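You operate a simulated robot arm through the tools that you are given. There is no shell and no other tool. Be economical: measure what you need, move in short steps, check, and stop when the job is done.

Carry out the task below with a simulated robot arm. There is one attempt and no reset: what you move stays moved.

Task
Serve two ladles of soup into the green bowl.
Fine: lid back on the pot, ladle back where it stood, and spill none. Set down upright: ladle.

It is judged by the outcome, as a careful person would: the job done as asked, and still so three seconds after it is handed in. It fails if anything else is knocked over, pushed out of place, dropped, spilled or broken. Lids that push on must go on centred and level and be pressed home; caps that screw on are set level and turned clockwise until they are tight.

Robot
A 6-joint arm with a two-finger parallel gripper, fixed in place. Base frame: the origin is at the foot of the arm, x ahead of it, y to its left, z up; the work surface is at about z = 750. Lengths are in mm, angles in rad, forces in N, time in s.
With the tool pointing down near the work surface it reaches from about 100 to 840 mm from the base axis. Its first joint turns from -2.007 to 2.007 rad. Payload 4.2 kg.
Tool frame: the origin (TCP) lies between the finger pads and is the grasp point; the fingertips stand 23 mm ahead of it; z points along the fingers, y is the line along which they close. The gripper opens to 94 mm. The fingers are 38 mm wide and 10 mm thick; the gripper's body (54 by 96 mm) begins 39 mm behind the TCP.
Orientation is that of the tool frame in the base frame, as [roll, pitch, yaw] about the fixed x, y, z axes, in that order (R = Rz(yaw) Ry(pitch) Rx(roll)). With the fingers straight down and closing along the base's y, the tool's x points along the base's -x, its y along +y and its z along -z.

Tools
- The arm moves only by the tool arm_command. Its argument "deltas" is a list of rows, each a list of 7 numbers: the shift along the tool's x, y, z in mm, then the turn, a rotation vector about the tool's x, y, z in rad, then the finger opening in mm, from 0 to 94. In form: [[tx, ty, tz, rx, ry, rz, fingers], ...]. A call has 1 to 20 rows; each row shifts and turns the commanded pose from where the row before left it, along the tool's axes as they then stand. A row lasts 0.2 s, in which the tool goes at most 50 mm and 0.15 rad; a call with a longer step from one row to the next is refused whole, and so is a gripper value outside its range. A pose out of reach is approached as far as the arm can. The call stops where the force on the tool passes 40 N (or 10 N more than at its start, if that is more) or the arm is blocked; 0.2 s more then pass. The fingers move at their own pace (about 108 mm/s each) and stop on an object; they squeeze with about 30 N. The grip force told is the motor's: it shows also when the fingers shut on nothing. Time passes only in rows, and 0.2 s behind the last, so rows that do not move let the fingers close. It gives the time, the measured TCP pose, the force on the tool (base axes), the opening and the grip force at its end, in the units of the frame above (readings bear some noise), with the torque about the TCP (base axes, N m) and any sound that the robot's microphone picked up, and new pictures: "views" is both (left out), scene, wrist or none.
- Cameras (640 x 400 px; columns grow to the right, rows downward): "scene" is fixed at [399.4, -499, 1420.4]; the picture's right is [0.72, -0.69, 0.00], its down [-0.46, -0.48, -0.75] and it looks along [0.52, 0.54, -0.66] (base axes); focal length 214 px, centre (320, 200). "wrist" rides on the gripper at [86, 16, -74] in the tool frame; the picture's right is [-0.18, 0.98, 0.00], its down [-0.58, -0.11, -0.81] and it looks along [-0.79, -0.15, 0.59] (tool axes); focal length 243 px, centre (320, 200). There is no depth. A picture from a camera that has moved, and an enlarged one, comes with that camera's place and axes in the base frame and with its lens.
- lift_body(by): slides the trunk up (or, below 0, down) by that many mm; the arm rides with it, the base frame stays. It gives what a move gives, with no picture.
- zoom(camera, box): a new picture of the part [left, top, right, bottom] of that camera's present view, enlarged. The clock stands still meanwhile.
- close_job(): hands the job in; it is judged then, once.

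Go step by step. Nothing tells you positions but the pictures and the camera data: compare them with the known pose of the tool, close in by small moves and look again before you grip or let go. The budget is 120 turns and 200 pictures, counting those below and the enlarged ones. Unless the task says otherwise, let go and move clear before handing in, and close with one line.

The tools are called as name(argument=value, ...) on one line, values as JSON. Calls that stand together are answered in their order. arm_command: Moves the arm, as the interface text tells. Its arguments: {"type":"object","properties":{"deltas":{"type":"array"},"views":{"type":"string","enum":["both","scene","wrist","none"]}},"required":["deltas"]} The other tools are called the same way: lift_body (by) slides the trunk up or down; zoom (camera, box) takes an enlarged picture of a part of a camera's view; close_job () hands the job in.

At the start:

```text
time: 0.0
tcp_pos: [577.9, -173.8, 1277.6]
tcp_rot: [-3.141, -0.001, -3.141]
wrist_force: [-0.4, 0.1, 0.8]
ft_torque: [0.02, 0.0, 0.01]
grip_width: 93.8
finger_force: 0.0
trunk travel left (down, up): [-825.0, 165.0]
```

scene: 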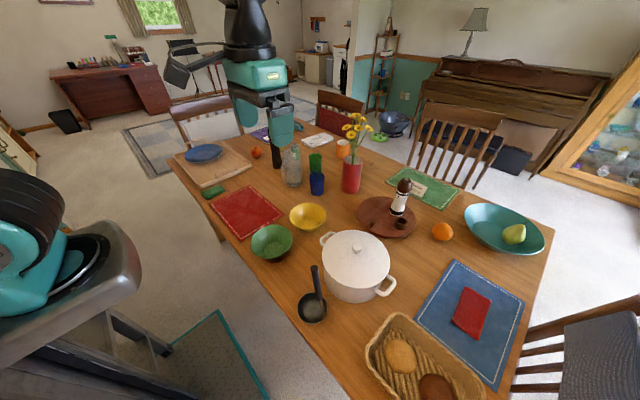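
wrist: 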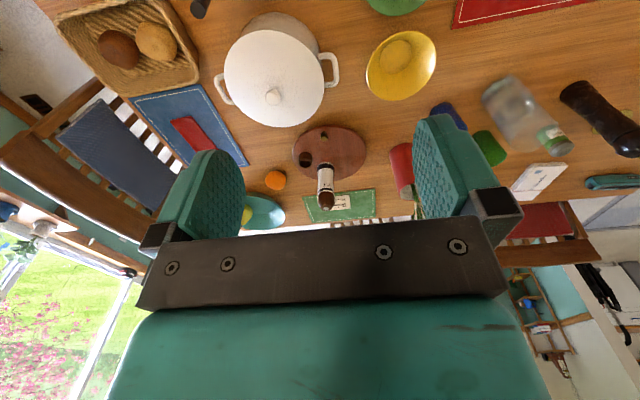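

I see a lidded white pot mid-table, a black ladle lying/standing beside it and a green bowl nearby. I'll zoom in on these first.

zoom(camera="scene", box=[240, 190, 420, 340])

zoom(camera="scene", box=[285, 250, 345, 335])

zoom(camera="wrist", box=[180, 0, 460, 180])

```text
2.67 times, centred on (330, 265) of scene
camera zoom: at [399.4, -499.0, 1420.4], right [0.72, -0.69, 0.0], down [-0.46, -0.48, -0.75], along [0.52, 0.54, -0.66], focal length 572 px, centre (293, 27)
```

zoom: 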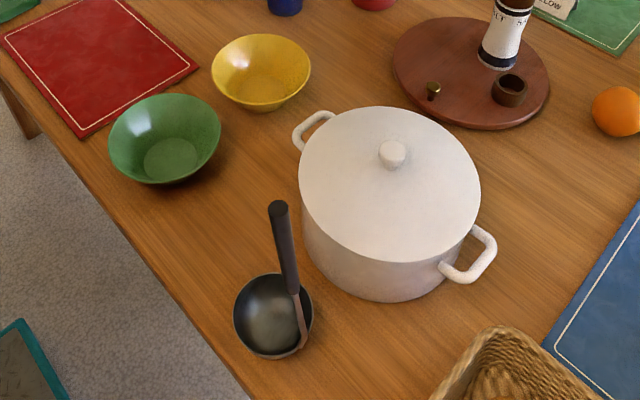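

```text
4.71 times, centred on (315, 292) of scene
camera zoom: at [399.4, -499.0, 1420.4], right [0.72, -0.69, 0.0], down [-0.46, -0.48, -0.75], along [0.52, 0.54, -0.66], focal length 1009 px, centre (344, -235)
```

zoom: 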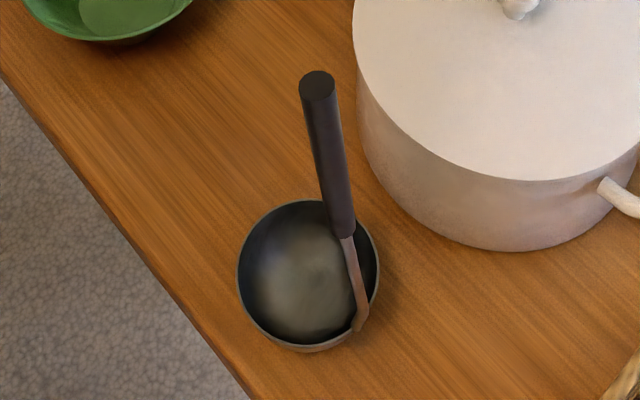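

```text
2.22 times, centred on (320, 90) of wrist
camera zoom: at [490.9, -158.8, 1352.6], right [0.18, 0.98, 0.0], down [0.58, -0.11, 0.81], along [0.79, -0.15, -0.59], focal length 539 px, centre (320, 444)
```

zoom: 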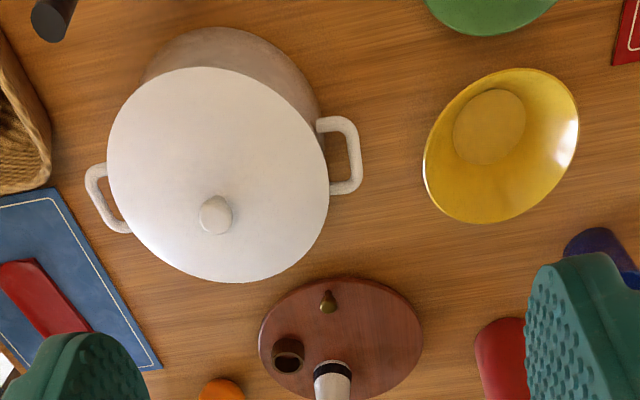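

The knob triangulates to about (739,-299,905). The ladle stands with its handle top near (560,-314,1011), and the green bowl is at about (606,-41). The empty red mat at about (638,211) can take the lid. I'll move above the knob first.

arm_command(deltas=[[-20, -15.5, 35, 0, 0, 0, 94], [-20, -15.5, 35, 0, 0, 0, 94], [-20, -15.5, 35, 0, 0, 0, 94], [-20, -15.5, 35, 0, 0, 0, 94], [-20, -15.5, 35, 0, 0, 0, 94], [-20, -15.5, 35, 0, 0, 0, 94], [-20, -15.5, 35, 0, 0, 0, 94], [-20, -15.5, 33, 0, 0, 0, 60], [0, 0, 0, 0, 0, 0, 60]])

```text
time: 2.0
tcp_pos: [736.9, -298.4, 1001.9]
tcp_rot: [3.141, 0.0, 3.141]
wrist_force: [-0.3, 0.6, 0.5]
ft_torque: [0.0, -0.06, -0.03]
grip_width: 60.1
finger_force: 0.0
trunk travel left (down, up): [-825.0, 165.0]
camera wrist: at [650.3, -282.9, 1074.2], right [0.18, 0.98, 0.0], down [0.58, -0.11, 0.81], along [0.79, -0.15, -0.59], focal length 243 px, centre (320, 200)
```

scene: 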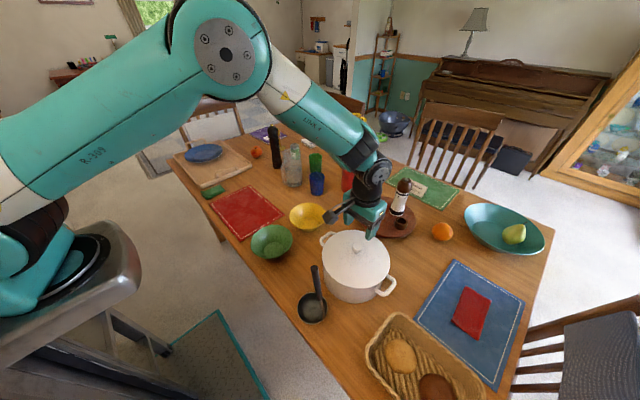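
wrist: 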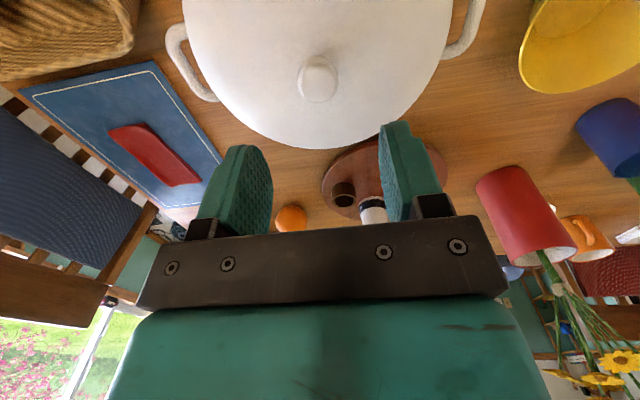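

The knob is centred under the gripper at about (738,-300,908). I'll descend part way and check.

arm_command(deltas=[[0, 0, 35, 0, 0, 0, 60], [0, -1, 30, 0, 0, 0, 60]])

zoom(camera="scene", box=[310, 180, 410, 310])

```text
time: 2.6
tcp_pos: [736.4, -298.4, 935.5]
tcp_rot: [-3.141, 0.002, 3.141]
wrist_force: [-0.1, -0.3, 0.1]
ft_torque: [0.02, 0.01, 0.04]
grip_width: 59.9
finger_force: 0.1
trunk travel left (down, up): [-825.0, 165.0]
camera wrist: at [649.9, -283.8, 1009.4], right [0.18, 0.98, 0.0], down [0.58, -0.11, 0.81], along [0.79, -0.15, -0.59], focal length 243 px, centre (320, 200)
```

scene: 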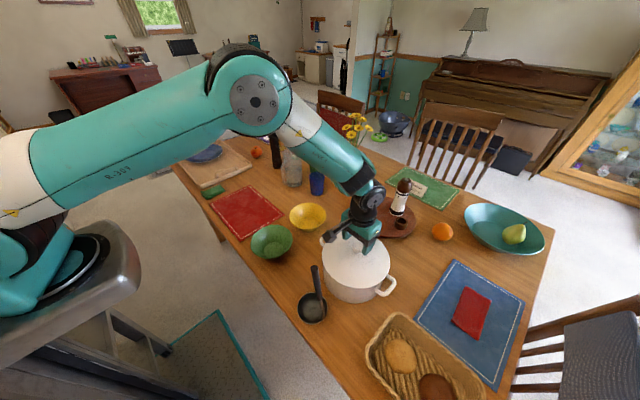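
wrist: 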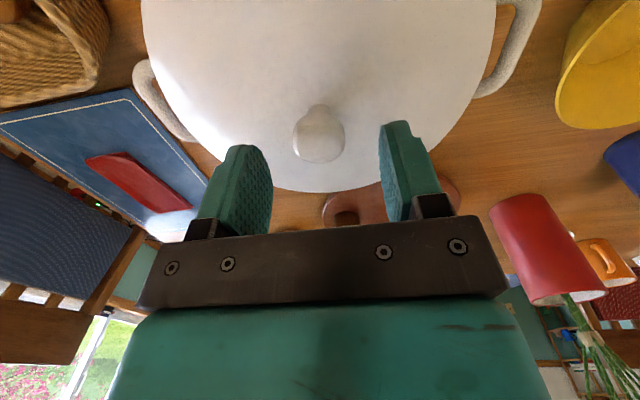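

```text
3.08 times, centred on (360, 245) of scene
camera zoom: at [399.4, -499.0, 1420.4], right [0.72, -0.69, 0.0], down [-0.46, -0.48, -0.75], along [0.52, 0.54, -0.66], focal length 660 px, centre (197, 62)
```

zoom: 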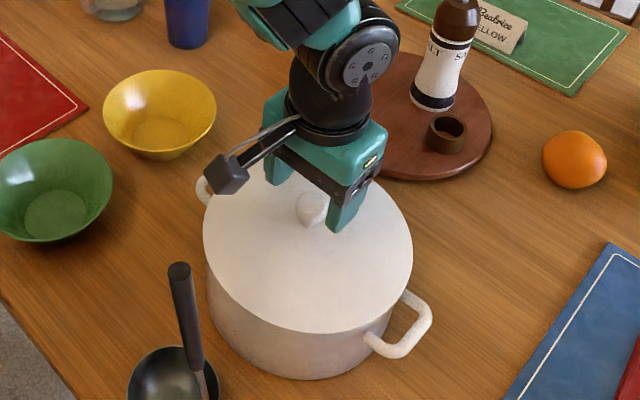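

The knob spans about z 880–915. I'll lower to about 908 and close.

arm_command(deltas=[[0, -2, 15, 0, 0, 0, 60], [0, 0, 13, 0, 0, 0, 60], [0, 0, 0, 0, 0, 0, 10], [0, 0, 0, 0, 0, 0, 10], [0, 0, 0, 0, 0, 0, 10]])

```text
time: 3.8
tcp_pos: [736.5, -301.3, 908.4]
tcp_rot: [-3.141, 0.001, -3.141]
wrist_force: [-0.4, 0.8, 0.8]
ft_torque: [-0.01, -0.15, 0.04]
grip_width: 28.1
finger_force: 29.7
trunk travel left (down, up): [-825.0, 165.0]
camera wrist: at [650.7, -285.9, 981.7], right [0.18, 0.98, 0.0], down [0.58, -0.11, 0.81], along [0.79, -0.15, -0.59], focal length 243 px, centre (320, 200)
```

scene: 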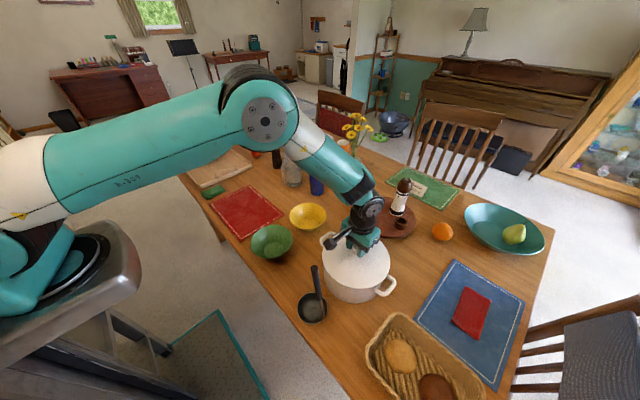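
wrist: 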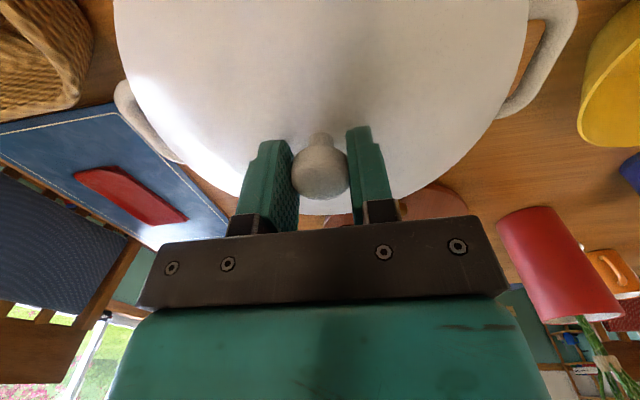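

The knob is held at 28 mm. I'll lift straight up.

arm_command(deltas=[[0, 0, -10, 0, 0, 0, 10], [0, 0, -20, 0, 0, 0, 10], [0, 0, -30, 0, 0, 0, 10], [0, 0, -30, 0, 0, 0, 10], [0, 0, -30, 0, 0, 0, 10]])

```text
time: 5.0
tcp_pos: [737.5, -301.2, 1027.2]
tcp_rot: [3.139, -0.003, 3.141]
wrist_force: [-0.1, 0.7, -3.6]
ft_torque: [0.0, 0.02, 0.0]
grip_width: 28.3
finger_force: 29.7
trunk travel left (down, up): [-825.0, 165.0]
camera wrist: at [650.2, -286.1, 1101.5], right [0.18, 0.98, 0.0], down [0.58, -0.11, 0.81], along [0.79, -0.15, -0.59], focal length 243 px, centre (320, 200)
```

scene: 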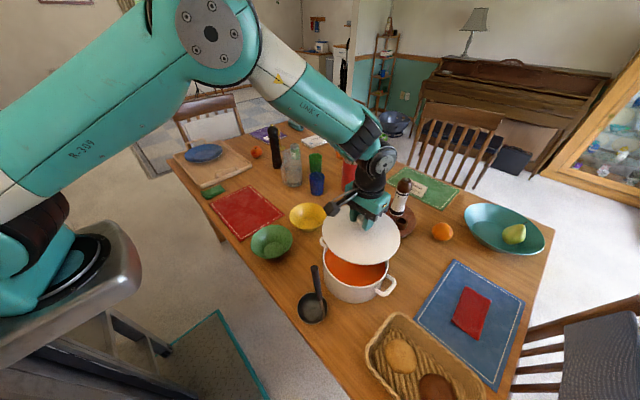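
wrist: 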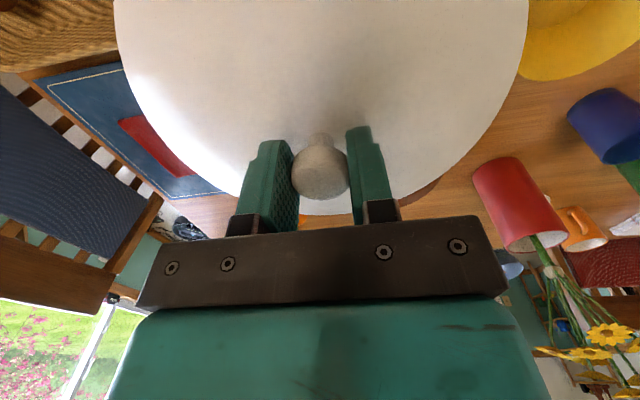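

The lid is off and I can see red soup. I'll carry the lid to the empty red mat.

arm_command(deltas=[[4, 20, 0, 0, 0, 0, 10], [8, 40, 0, 0, 0, 0, 10], [8, 42, 0, 0, 0, 0, 10], [8, 42, 0, 0, 0, 0, 10], [8, 42, 0, 0, 0, 0, 10], [8, 42, 0, 0, 0, 0, 10], [8, 42, 0, 0, 0, 0, 10], [8, 42, 0, 0, 0, 0, 10], [8, 42, 0, 0, 0, 0, 10], [8, 42, 0, 0, 0, 0, 10], [8, 42, 0, 0, 0, 0, 10], [8, 38, 0, 0, 0, 0, 10], [4, 25, 0, 0, 0, 0, 10], [0, 0, 40, 0, 0, 0, 10], [0, 0, 40, 0, 0, 0, 10], [0, 0, 40, 0, 0, 0, 10]])

```text
time: 8.4
tcp_pos: [642.6, 200.0, 908.3]
tcp_rot: [-3.141, 0.004, 3.14]
wrist_force: [0.3, 0.3, -3.9]
ft_torque: [-0.02, 0.01, 0.0]
grip_width: 28.4
finger_force: 29.8
trunk travel left (down, up): [-825.0, 165.0]
camera wrist: at [555.5, 215.4, 982.0], right [0.18, 0.98, 0.0], down [0.58, -0.11, 0.81], along [0.79, -0.15, -0.59], focal length 243 px, centre (320, 200)
```

scene: 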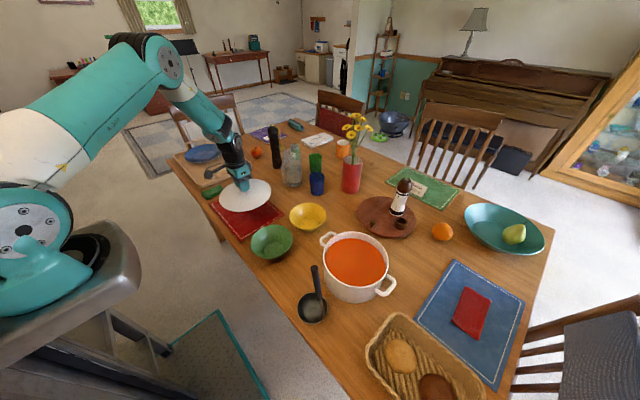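
wrist: 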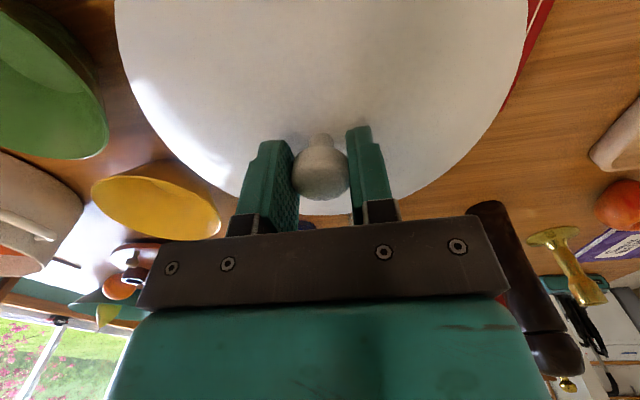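

The lid is over the mat. I'll lower slowly until it touches.

arm_command(deltas=[[0, 0, 30, 0, 0, 0, 10], [0, 0, 30, 0, 0, 0, 10], [0, 0, 20, 0, 0, 0, 10]], views="scene")

zoom(camera="scene", box=[180, 140, 300, 250])

```text
time: 9.2
tcp_pos: [642.0, 200.2, 827.1]
tcp_rot: [3.139, -0.001, -3.14]
wrist_force: [-0.3, 0.3, -3.7]
ft_torque: [-0.01, 0.03, 0.01]
grip_width: 28.2
finger_force: 30.2
trunk travel left (down, up): [-825.0, 165.0]
```

scene: 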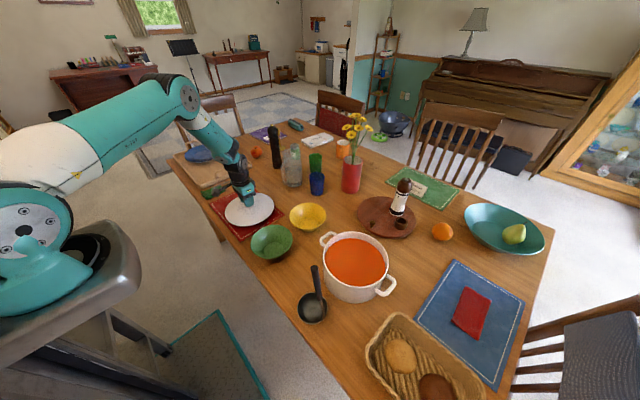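

```text
3.64 times, centred on (240, 195) of scene
camera zoom: at [399.4, -499.0, 1420.4], right [0.72, -0.69, 0.0], down [-0.46, -0.48, -0.75], along [0.52, 0.54, -0.66], focal length 780 px, centre (611, 218)
```

zoom: 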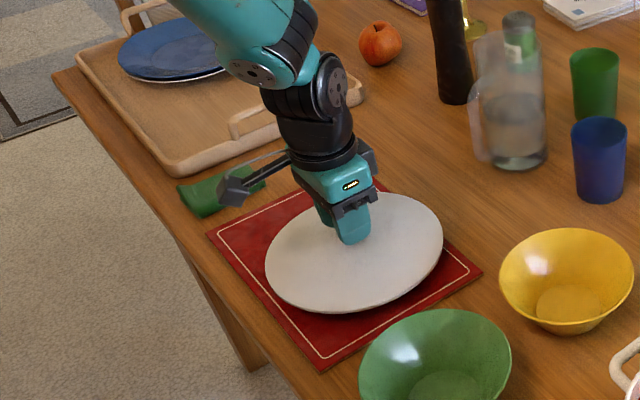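

The lid sits over the middle of the mat. Lowering in small steps to feel contact.

arm_command(deltas=[[0, 0, 8, 0, 0, 0, 10], [0, 0, 8, 0, 0, 0, 10], [0, 0, 5, 0, 0, 0, 10], [0, 0, 4, 0, 0, 0, 10]], views="none")

```text
time: 10.2
tcp_pos: [643.7, 199.6, 806.2]
tcp_rot: [3.138, 0.005, 3.14]
wrist_force: [0.6, -4.4, 40.2]
ft_torque: [-0.34, 0.45, -0.15]
grip_width: 28.5
finger_force: 29.8
trunk travel left (down, up): [-825.0, 165.0]
```

Contact at about 807. I'll ease off the pressure and look.

arm_command(deltas=[[0, 0, -1.5, 0, 0, 0, 10], [0, 0, 0, 0, 0, 0, 10]], views="none")

zoom(camera="scene", box=[200, 170, 290, 245])

```text
time: 10.8
tcp_pos: [643.6, 200.0, 806.9]
tcp_rot: [3.138, 0.005, 3.139]
wrist_force: [5.8, -2.4, 35.8]
ft_torque: [-0.25, -0.31, -0.13]
grip_width: 28.5
finger_force: 30.2
trunk travel left (down, up): [-825.0, 165.0]
```

```text
5.33 times, centred on (245, 208) of scene
camera zoom: at [399.4, -499.0, 1420.4], right [0.72, -0.69, 0.0], down [-0.46, -0.48, -0.75], along [0.52, 0.54, -0.66], focal length 1144 px, centre (720, 160)
```

zoom: 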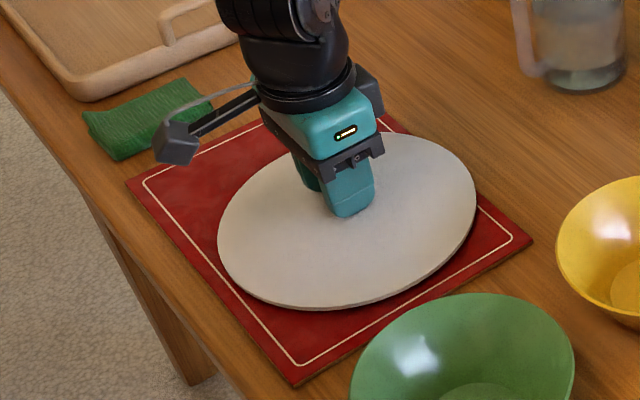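

The lid rests on its inner flange. I'll ease off a little more, then release and rise.

arm_command(deltas=[[0, 0, -1.5, 0, 0, 0, 10], [0, 0, -1.5, 0, 0, 0, 10], [0, 0, 0, 0, 0, 0, 10]], views="none")

```text
time: 11.6
tcp_pos: [640.0, 200.6, 807.9]
tcp_rot: [3.141, -0.002, 3.141]
wrist_force: [4.3, 2.3, 6.7]
ft_torque: [0.16, -1.05, 0.12]
grip_width: 28.3
finger_force: 30.0
trunk travel left (down, up): [-825.0, 165.0]
```

arm_command(deltas=[[0, 0, 0, 0, 0, 0, 40], [0, 0, 0, 0, 0, 0, 60], [0, 0, -30, 0, 0, 0, 60], [0, 0, -40, 0, 0, 0, 60], [0, 0, -40, 0, 0, 0, 60]])

zoom(camera="scene", box=[200, 170, 290, 245])

zoom(camera="scene", box=[310, 215, 410, 315])

```text
time: 12.8
tcp_pos: [640.8, 200.6, 917.8]
tcp_rot: [-3.141, 0.0, 3.141]
wrist_force: [0.8, 0.2, 0.0]
ft_torque: [0.0, 0.0, 0.01]
grip_width: 59.9
finger_force: 0.1
trunk travel left (down, up): [-825.0, 165.0]
camera wrist: at [554.8, 215.7, 991.4], right [0.18, 0.98, 0.0], down [0.58, -0.11, 0.81], along [0.79, -0.15, -0.59], focal length 243 px, centre (320, 200)
```

scene: 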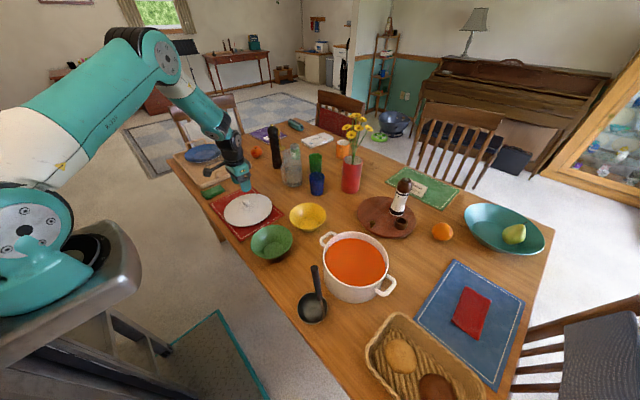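
wrist: 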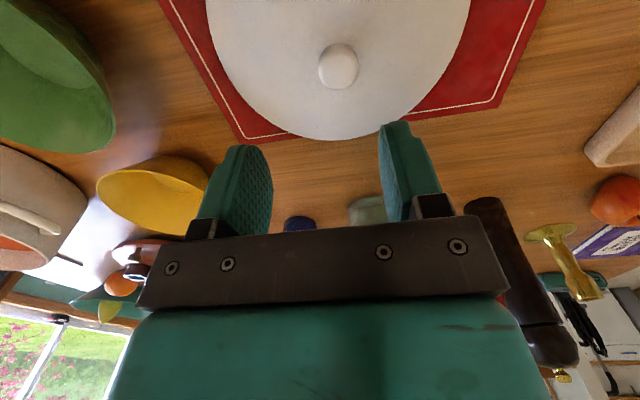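

```text
5.33 times, centred on (245, 208) of scene
camera zoom: at [399.4, -499.0, 1420.4], right [0.72, -0.69, 0.0], down [-0.46, -0.48, -0.75], along [0.52, 0.54, -0.66], focal length 1144 px, centre (720, 160)
```

zoom: 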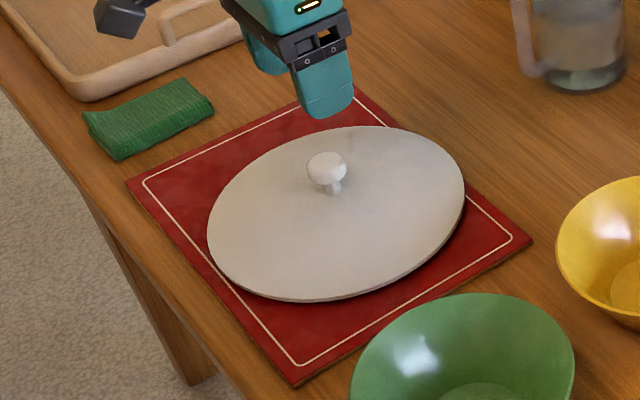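

```text
4.00 times, centred on (360, 265) of scene
camera zoom: at [399.4, -499.0, 1420.4], right [0.72, -0.69, 0.0], down [-0.46, -0.48, -0.75], along [0.52, 0.54, -0.66], focal length 858 px, centre (160, -60)
```

zoom: 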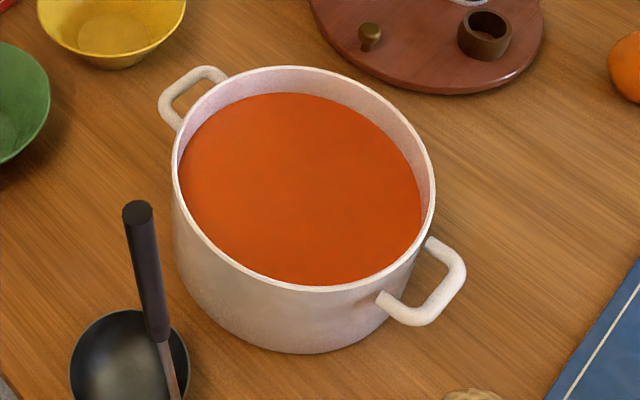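

The lid is down and the soup surface is at about z 850. Next I'll go to a point above the ladle and turn the gripper 90° so it closes along x.

arm_command(deltas=[[0, 0, -45, 0, 0, 0, 60], [0, 0, -45, 0, 0, 0, 60], [0, 0, -45, 0, 0, 0, 60], [0, 0, -45, 0, 0, 0, 60], [7.4, -46.7, 0, 0, 0, 0, 60], [7.4, -46.7, 0, 0, 0, 0, 60], [7.4, -46.7, 0, 0, 0, 0, 60], [7.4, -46.7, 0, 0, 0, 0, 60], [7.4, -46.7, 0, 0, 0, 0, 60], [7.4, -46.7, 0, 0, 0, 0, 60], [7.4, -46.7, 0, 0, 0, 0, 60], [7.4, -46.7, 0, 0, 0, 0, 60], [7.4, -46.7, 0, 0, 0, 0, 60], [7.4, -46.7, 0, 0, 0, 0, 60], [7.4, -46.7, 0, 0, 0, 0, 60]], views="wrist")

arm_command(deltas=[[0, 0, 0, 0, 0, -0.1428, 60], [0, 0, 0, 0, 0, -0.1428, 60], [0, 0, 0, 0, 0, -0.1428, 60], [0, 0, 0, 0, 0, -0.1428, 60], [0, 0, 0, 0, 0, -0.1428, 60], [0, 0, 0, 0, 0, -0.1428, 60], [0, 0, 0, 0, 0, -0.1428, 60], [0, 0, 0, 0, 0, -0.1428, 60], [0, 0, 0, 0, 0, -0.1428, 60], [0, 0, 0, 0, 0, -0.1428, 60], [0, 0, 0, 0, 0, -0.1428, 60]])

```text
time: 16.0
tcp_pos: [559.4, -313.5, 1097.2]
tcp_rot: [3.141, 0.0, 3.14]
wrist_force: [-0.1, 0.7, 0.8]
ft_torque: [0.0, -0.01, 0.01]
grip_width: 60.0
finger_force: 0.0
trunk travel left (down, up): [-825.0, 165.0]
camera wrist: at [472.8, -297.8, 1170.6], right [0.18, 0.98, 0.0], down [0.58, -0.11, 0.81], along [0.79, -0.15, -0.59], focal length 243 px, centre (320, 200)
```

wrist: 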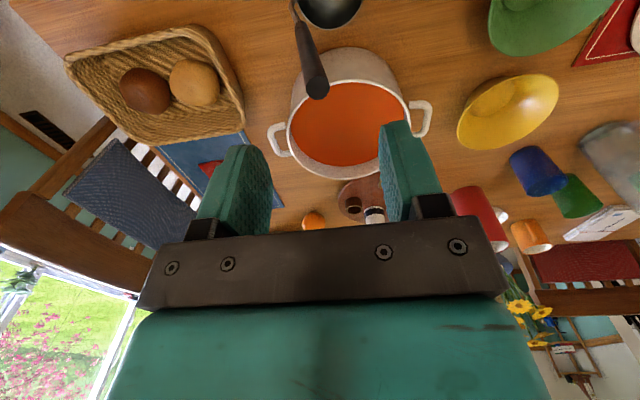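

```text
time: 18.4
tcp_pos: [560.2, -313.1, 1098.2]
tcp_rot: [-3.142, -0.001, -1.569]
wrist_force: [0.2, 0.0, 0.9]
ft_torque: [-0.03, -0.01, 0.03]
grip_width: 60.1
finger_force: 0.0
trunk travel left (down, up): [-825.0, 165.0]
camera wrist: at [543.8, -401.2, 1171.1], right [-0.98, 0.18, 0.0], down [0.11, 0.58, 0.81], along [0.15, 0.79, -0.59], focal length 243 px, centre (320, 200)
```

scene: 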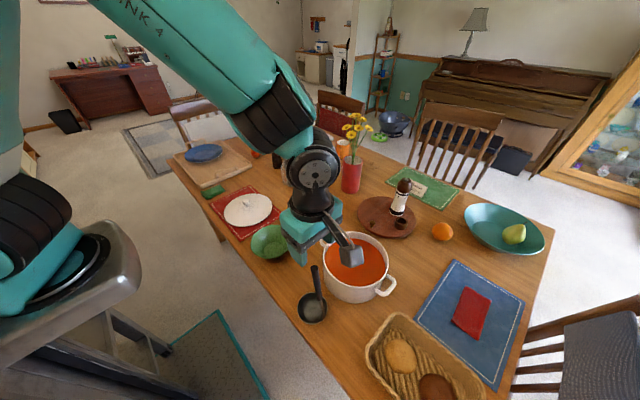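
wrist: 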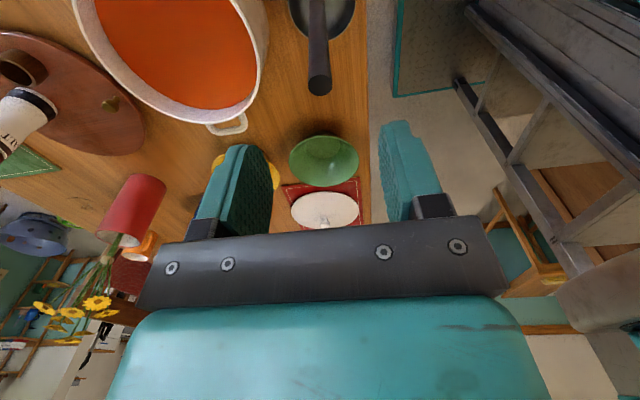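

The handle top now resolves to (560,-316,1000), straight below the gripper. I'll descend until the tips just straddle it, and check.

arm_command(deltas=[[4, 0, 35, 0, 0, 0, 60], [0, 0, 35, 0, 0, 0, 60], [0, 0, 18, 0, 0, 0, 60]])

zoom(camera="scene", box=[265, 200, 365, 330])

```text
time: 19.2
tcp_pos: [560.4, -317.1, 1009.4]
tcp_rot: [-3.142, -0.001, -1.571]
wrist_force: [0.2, 0.2, -0.2]
ft_torque: [-0.01, 0.01, 0.01]
grip_width: 59.8
finger_force: 0.0
trunk travel left (down, up): [-825.0, 165.0]
camera wrist: at [543.7, -404.8, 1082.6], right [-0.98, 0.18, 0.0], down [0.11, 0.58, 0.81], along [0.15, 0.79, -0.59], focal length 243 px, centre (320, 200)
```

scene: 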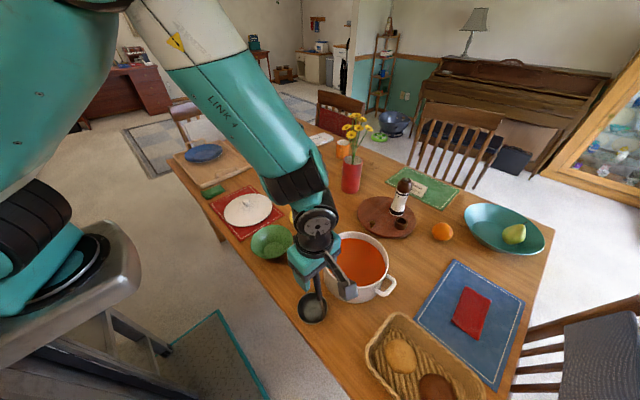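
wrist: 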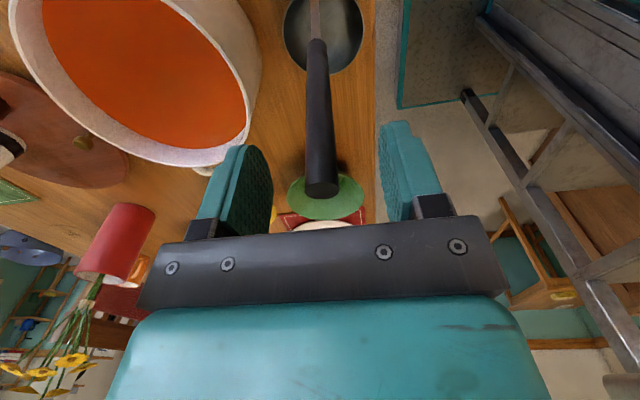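

```text
3.08 times, centred on (315, 265) of scene
camera zoom: at [399.4, -499.0, 1420.4], right [0.72, -0.69, 0.0], down [-0.46, -0.48, -0.75], along [0.52, 0.54, -0.66], focal length 660 px, centre (335, 0)
```

zoom: 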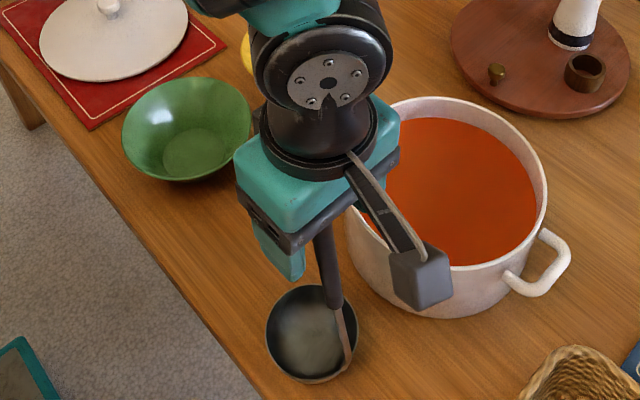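

The handle is centred between the pads, with its top at about z 1006. I'll descend to 980 and close gently.

arm_command(deltas=[[0, 0, 15, 0, 0, 0, 60], [2, 0, 14, 0, 0, 0, 60], [0, 0, 0, 0, 0, 0, 35], [0, 0, 0, 0, 0, 0, 24], [0, 0, 0, 0, 0, 0, 20]])

zoom(camera="wrist", box=[200, 0, 440, 250])

```text
time: 20.4
tcp_pos: [560.6, -319.2, 980.4]
tcp_rot: [3.14, 0.0, -1.572]
wrist_force: [0.0, 0.3, 0.1]
ft_torque: [-0.03, 0.03, 0.03]
grip_width: 19.9
finger_force: 0.0
trunk travel left (down, up): [-825.0, 165.0]
camera wrist: at [543.6, -407.2, 1053.8], right [-0.98, 0.19, 0.0], down [0.11, 0.58, 0.81], along [0.15, 0.79, -0.59], focal length 243 px, centre (320, 200)
```

scene: 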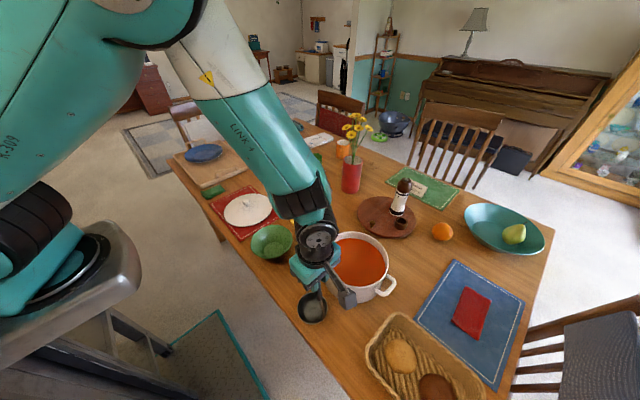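
wrist: 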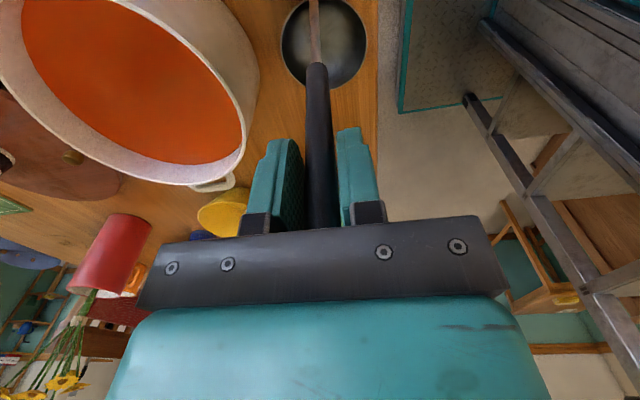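

```text
1.60 times, centred on (320, 125) of wrist
camera zoom: at [543.6, -407.2, 1053.8], right [-0.98, 0.19, 0.0], down [0.11, 0.58, 0.81], along [0.15, 0.79, -0.59], focal length 388 px, centre (320, 320)
```

zoom: 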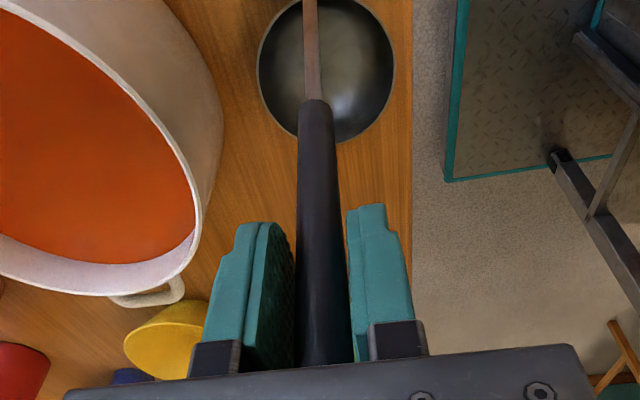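

Well aligned. Closing the grip fully.

arm_command(deltas=[[0, 0, 0, 0, 0, 0, 17], [0, 0, 0, 0, 0, 0, 5], [0, 0, 0, 0, 0, 0, 0], [0, 0, 0, 0, 0, 0, 0]], views="none")

zoom(camera="scene", box=[285, 250, 345, 335])

```text
time: 21.4
tcp_pos: [560.4, -319.4, 980.1]
tcp_rot: [-3.141, -0.001, -1.574]
wrist_force: [-0.5, 0.3, -0.1]
ft_torque: [-0.01, 0.04, 0.0]
grip_width: 16.8
finger_force: 29.9
trunk travel left (down, up): [-825.0, 165.0]
```

```text
4.71 times, centred on (315, 292) of scene
camera zoom: at [399.4, -499.0, 1420.4], right [0.72, -0.69, 0.0], down [-0.46, -0.48, -0.75], along [0.52, 0.54, -0.66], focal length 1009 px, centre (344, -235)
```

zoom: 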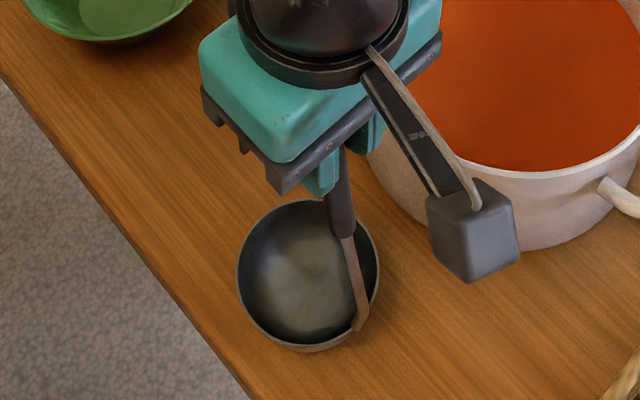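

Gripped at 16.8 mm and the ladle did not shift. I'll remember the stand pose as TCP (560.4,-319.4,980.1), then lift straight up.

arm_command(deltas=[[0, 0, -10, 0, 0, 0, 0], [0, 0, -25, 0, 0, 0, 0], [0, 0, -35, 0, 0, 0, 0], [0, 0, -35, 0, 0, 0, 0], [0, 0, -35, 0, 0, 0, 0], [0, 0, -30, 0, 0, 0, 0]])

```text
time: 22.8
tcp_pos: [561.8, -319.1, 1149.8]
tcp_rot: [3.139, 0.001, -1.574]
wrist_force: [-0.7, 0.2, -0.5]
ft_torque: [-0.01, 0.03, -0.02]
grip_width: 16.5
finger_force: 29.9
trunk travel left (down, up): [-825.0, 165.0]
camera wrist: at [544.6, -407.3, 1223.4], right [-0.98, 0.19, 0.0], down [0.11, 0.58, 0.81], along [0.15, 0.79, -0.59], focal length 243 px, centre (320, 200)
```

scene: 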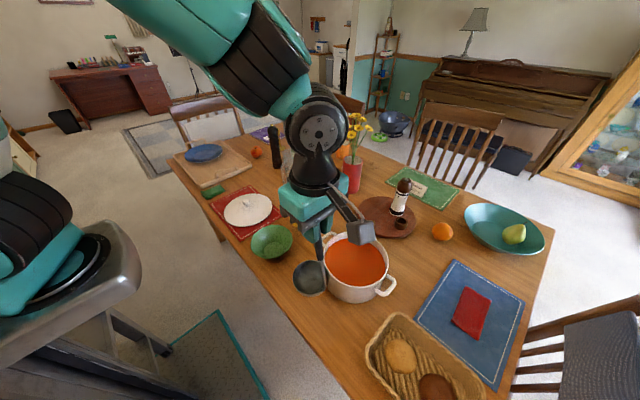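
wrist: 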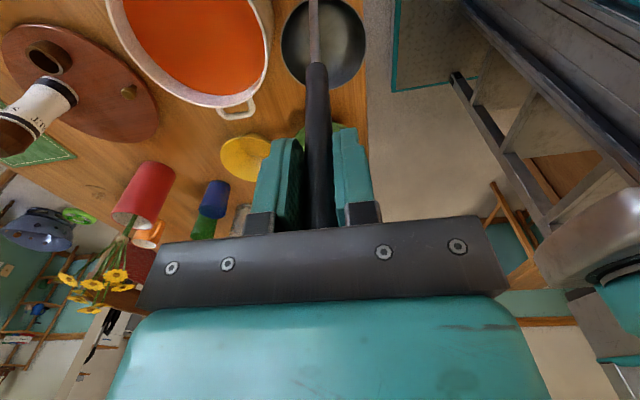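

The ladle hangs steady. I'll move it over the pot centre.

arm_command(deltas=[[-1, -20, 0, 0, 0, 0, 0], [-1, -36, 0, 0, 0, 0, 0], [-1, -36, 0, 0, 0, 0, 0], [-1, -36, 0, 0, 0, 0, 0], [-1, -30, 0, 0, 0, 0, 0], [0, -19, 0, 0, 0, 0, 0], [0, 0, 15, 0, 0, 0, 0]])

zoom(camera="scene", box=[310, 195, 410, 315])

```text
time: 24.4
tcp_pos: [737.6, -314.2, 1135.9]
tcp_rot: [-3.141, 0.001, -1.572]
wrist_force: [-0.7, -0.4, -1.9]
ft_torque: [-0.03, 0.0, 0.0]
grip_width: 16.6
finger_force: 29.8
trunk travel left (down, up): [-825.0, 165.0]
camera wrist: at [720.6, -402.1, 1208.0], right [-0.98, 0.19, 0.0], down [0.11, 0.58, 0.81], along [0.15, 0.79, -0.59], focal length 243 px, centre (320, 200)
```

scene: 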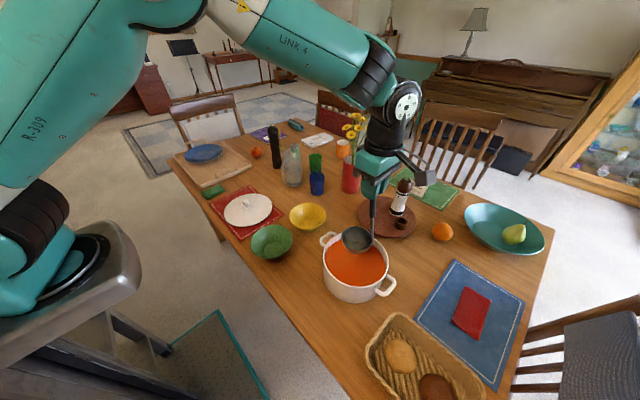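
wrist: 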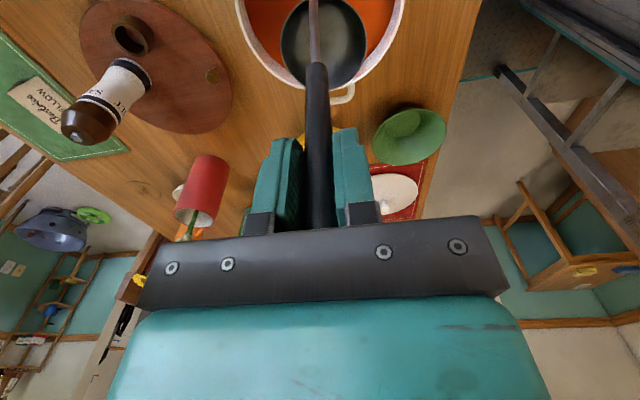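

```text
3.33 times, centred on (360, 255) of scene
camera zoom: at [399.4, -499.0, 1420.4], right [0.72, -0.69, 0.0], down [-0.46, -0.48, -0.75], along [0.52, 0.54, -0.66], focal length 715 px, centre (187, 17)
```

zoom: 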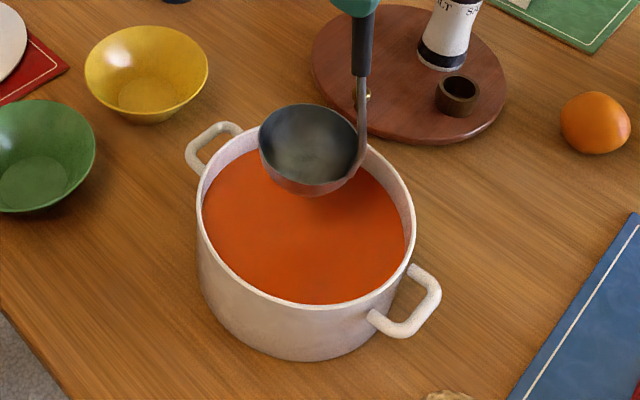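

The ladle bowl is over the pot centre. Lowering slowly into the soup.

arm_command(deltas=[[0, 0, 25, 0, 0, 0, 0], [0, 0, 20, 0, 0, 0, 0], [0, 0, 10, 0, 0, 0, 0], [0, 0, 8, 0, 0, 0, 0], [0, 0, 8, 0, 0, 0, 0]], views="none")

zoom(camera="scene", box=[310, 195, 410, 315])

```text
time: 25.6
tcp_pos: [736.2, -315.7, 1065.3]
tcp_rot: [3.141, -0.001, -1.573]
wrist_force: [0.5, 0.7, -0.9]
ft_torque: [0.0, 0.0, -0.03]
grip_width: 16.6
finger_force: 30.1
trunk travel left (down, up): [-825.0, 165.0]
```

```text
3.33 times, centred on (360, 255) of scene
camera zoom: at [399.4, -499.0, 1420.4], right [0.72, -0.69, 0.0], down [-0.46, -0.48, -0.75], along [0.52, 0.54, -0.66], focal length 715 px, centre (187, 17)
```

zoom: 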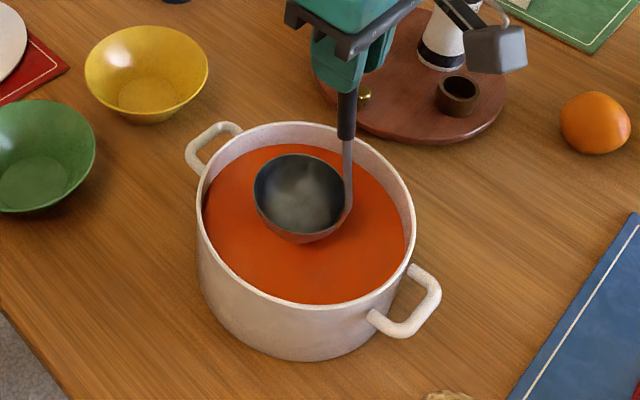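

The bottom is entering the soup. Continue down slowly until the rim goes under.

arm_command(deltas=[[0, 0, 5, 0, 0, 0, 0], [0, 0, 5, 0, 0, 0, 0], [0, 0, 5, 0, 0, 0, 0], [0, 0, 5, 0, 0, 0, 0], [0, 0, 5, 0, 0, 0, 0], [0, 0, 5, 0, 0, 0, 0], [0, 0, 5, 0, 0, 0, 0]], views="none")

zoom(camera="scene", box=[310, 195, 410, 315])

```text
time: 27.2
tcp_pos: [736.2, -315.0, 1030.9]
tcp_rot: [3.14, -0.001, -1.572]
wrist_force: [0.9, 0.2, -1.7]
ft_torque: [-0.04, 0.03, 0.0]
grip_width: 16.5
finger_force: 30.0
trunk travel left (down, up): [-825.0, 165.0]
```

```text
3.33 times, centred on (360, 255) of scene
camera zoom: at [399.4, -499.0, 1420.4], right [0.72, -0.69, 0.0], down [-0.46, -0.48, -0.75], along [0.52, 0.54, -0.66], focal length 715 px, centre (187, 17)
```

zoom: 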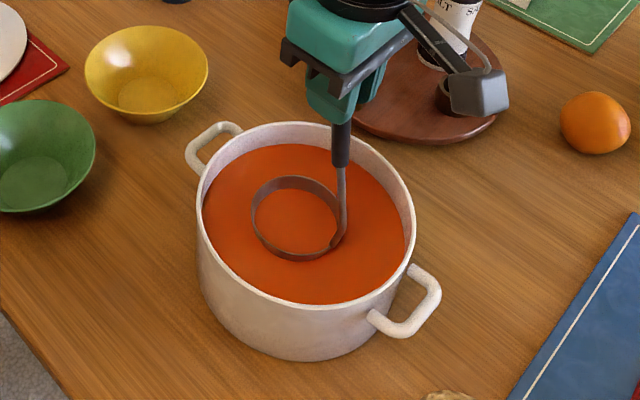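

The rim is still a little above the surface. Lower about 18 mm more and pause.

arm_command(deltas=[[0, 0, 5, 0, 0, 0, 0], [0, 0, 5, 0, 0, 0, 0], [0, 0, 5, 0, 0, 0, 0], [0, 0, 3, 0, 0, 0, 0], [0, 0, 0, 0, 0, 0, 0], [0, 0, 0, 0, 0, 0, 0], [0, 0, 0, 0, 0, 0, 0]], views="none")

zoom(camera="scene", box=[310, 195, 410, 315])

```text
time: 28.8
tcp_pos: [737.1, -315.1, 1010.2]
tcp_rot: [-3.141, -0.001, -1.572]
wrist_force: [0.0, -0.5, -0.4]
ft_torque: [-0.01, -0.01, 0.01]
grip_width: 16.5
finger_force: 29.8
trunk travel left (down, up): [-825.0, 165.0]
```

```text
3.33 times, centred on (360, 255) of scene
camera zoom: at [399.4, -499.0, 1420.4], right [0.72, -0.69, 0.0], down [-0.46, -0.48, -0.75], along [0.52, 0.54, -0.66], focal length 715 px, centre (187, 17)
```

zoom: 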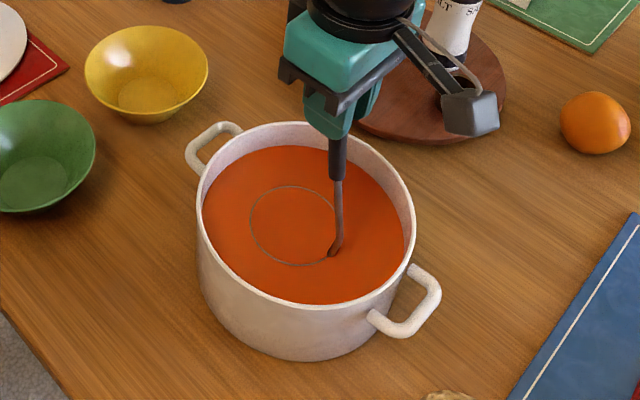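

The rim is just at the surface. Dip 10 mm more, then rise gently.

arm_command(deltas=[[0, 0, 5, 0, 0, 0, 0], [0, 0, 5, 0, 0, 0, 0], [0, 0, 0, 0, 0, 0, 0], [0, 0, 0, 0, 0, 0, 0], [0, 0, -5, 0, 0, 0, 0], [0, 0, -5, 0, 0, 0, 0], [0, 0, -6, 0, 0, 0, 0], [0, 0, -6, 0, 0, 0, 0], [0, 0, -6, 0, 0, 0, 0], [0, 0, -6, 0, 0, 0, 0], [0, 0, -8, 0, 0, 0, 0], [0, 0, -10, 0, 0, 0, 0], [0, 0, -10, 0, 0, 0, 0], [0, 0, -12, 0, 0, 0, 0], [0, 0, -12, 0, 0, 0, 0], [0, 0, -12, 0, 0, 0, 0], [0, 0, -12, 0, 0, 0, 0], [0, 0, -12, 0, 0, 0, 0], [0, 0, -10, 0, 0, 0, 0], [0, 0, 0, 0, 0, 0, 0]])

zoom(camera="scene", box=[310, 195, 410, 315])

```text
time: 33.0
tcp_pos: [735.1, -315.3, 1133.6]
tcp_rot: [3.141, -0.001, -1.572]
wrist_force: [-0.4, 0.2, -1.8]
ft_torque: [0.0, 0.03, 0.02]
grip_width: 16.7
finger_force: 30.0
trunk travel left (down, up): [-825.0, 165.0]
camera wrist: at [720.3, -402.7, 1207.2], right [-0.98, 0.19, 0.0], down [0.11, 0.58, 0.81], along [0.15, 0.79, -0.59], focal length 243 px, centre (320, 200)
```

scene: 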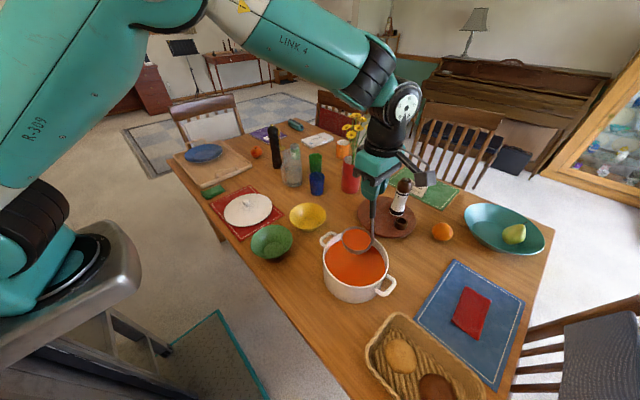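
wrist: 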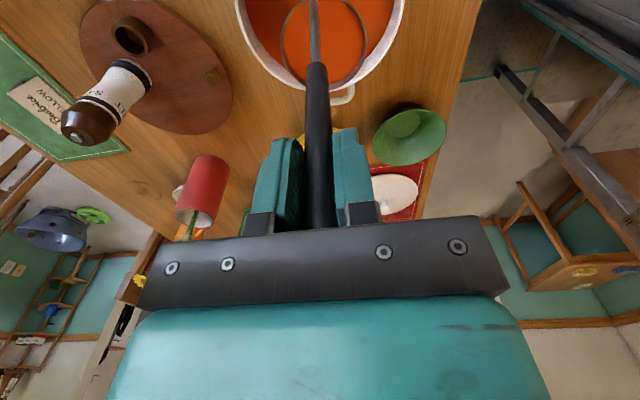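

```text
3.33 times, centred on (360, 255) of scene
camera zoom: at [399.4, -499.0, 1420.4], right [0.72, -0.69, 0.0], down [-0.46, -0.48, -0.75], along [0.52, 0.54, -0.66], focal length 715 px, centre (187, 17)
```

zoom: 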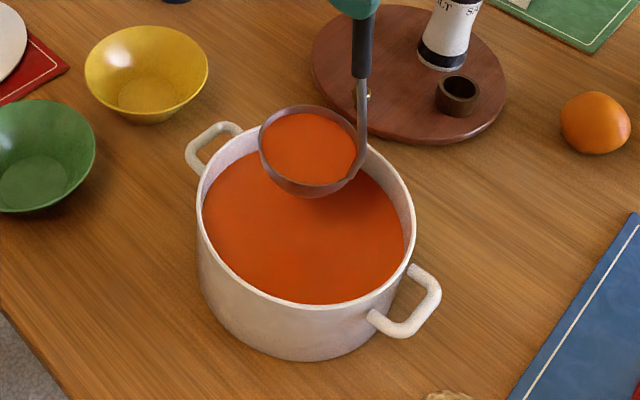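

The ladle is full. I'll carry it slowly toward a spot just beyond the green bowl's centre, taken as (605,-45), so that its near lip will pour into the middle.

arm_command(deltas=[[-5, 1.7, 0, 0, 0, 0, 0], [-10, 3.4, 0, 0, 0, 0, 0], [-15, 5, 0, 0, 0, 0, 0], [-14, 4.7, 0, 0, 0, 0, 0], [-14, 4.7, 0, 0, 0, 0, 0], [-14, 4.7, 0, 0, 0, 0, 0], [-14, 4.7, 0, 0, 0, 0, 0], [-14, 4.7, 0, 0, 0, 0, 0], [-14, 4.7, 0, 0, 0, 0, 0], [-14, 4.7, 0, 0, 0, 0, 0], [-14, 4.7, 0, 0, 0, 0, 0], [-14, 4.7, 0, 0, 0, 0, 0], [-14, 4.7, 0, 0, 0, 0, 0], [-14, 4.7, 0, 0, 0, 0, 0], [-14, 4.7, 0, 0, 0, 0, 0], [-14, 4.7, 0, 0, 0, 0, 0], [-14, 4.7, 0, 0, 0, 0, 0], [-15, 5, 0, 0, 0, 0, 0], [-10, 3.4, 0, 0, 0, 0, 0], [-5, 1.7, 0, 0, 0, 0, 0]])

zoom(camera="scene", box=[230, 170, 350, 280])

```text
time: 37.2
tcp_pos: [651.3, -58.5, 1133.8]
tcp_rot: [-3.14, 0.001, -1.573]
wrist_force: [-0.4, 0.4, -1.7]
ft_torque: [-0.05, 0.02, 0.01]
grip_width: 16.5
finger_force: 30.5
trunk travel left (down, up): [-825.0, 165.0]
camera wrist: at [635.3, -146.4, 1207.2], right [-0.98, 0.19, 0.0], down [0.11, 0.58, 0.81], along [0.15, 0.79, -0.59], focal length 243 px, centre (320, 200)
```

scene: 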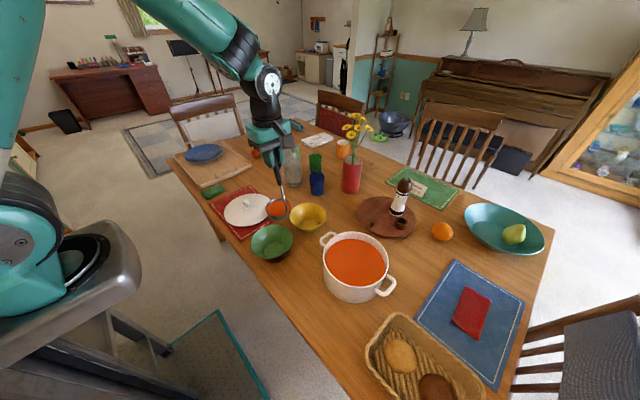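
wrist: 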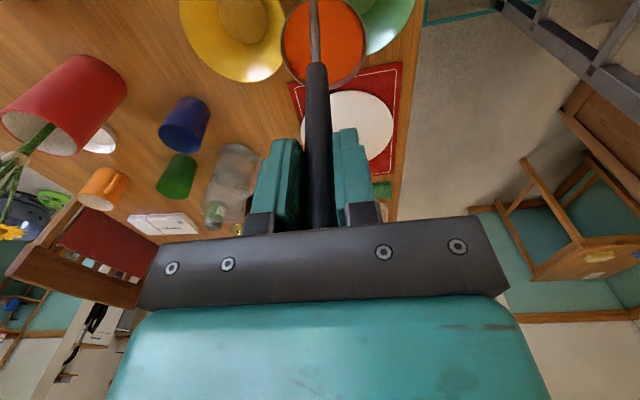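

```text
3.64 times, centred on (290, 225) of scene
camera zoom: at [399.4, -499.0, 1420.4], right [0.72, -0.69, 0.0], down [-0.46, -0.48, -0.75], along [0.52, 0.54, -0.66], focal length 780 px, centre (429, 109)
```

zoom: 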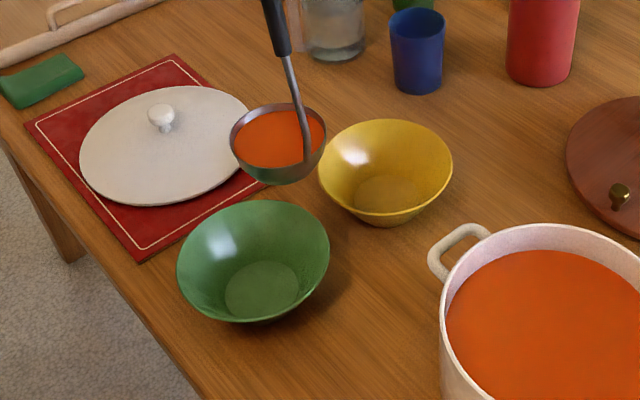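

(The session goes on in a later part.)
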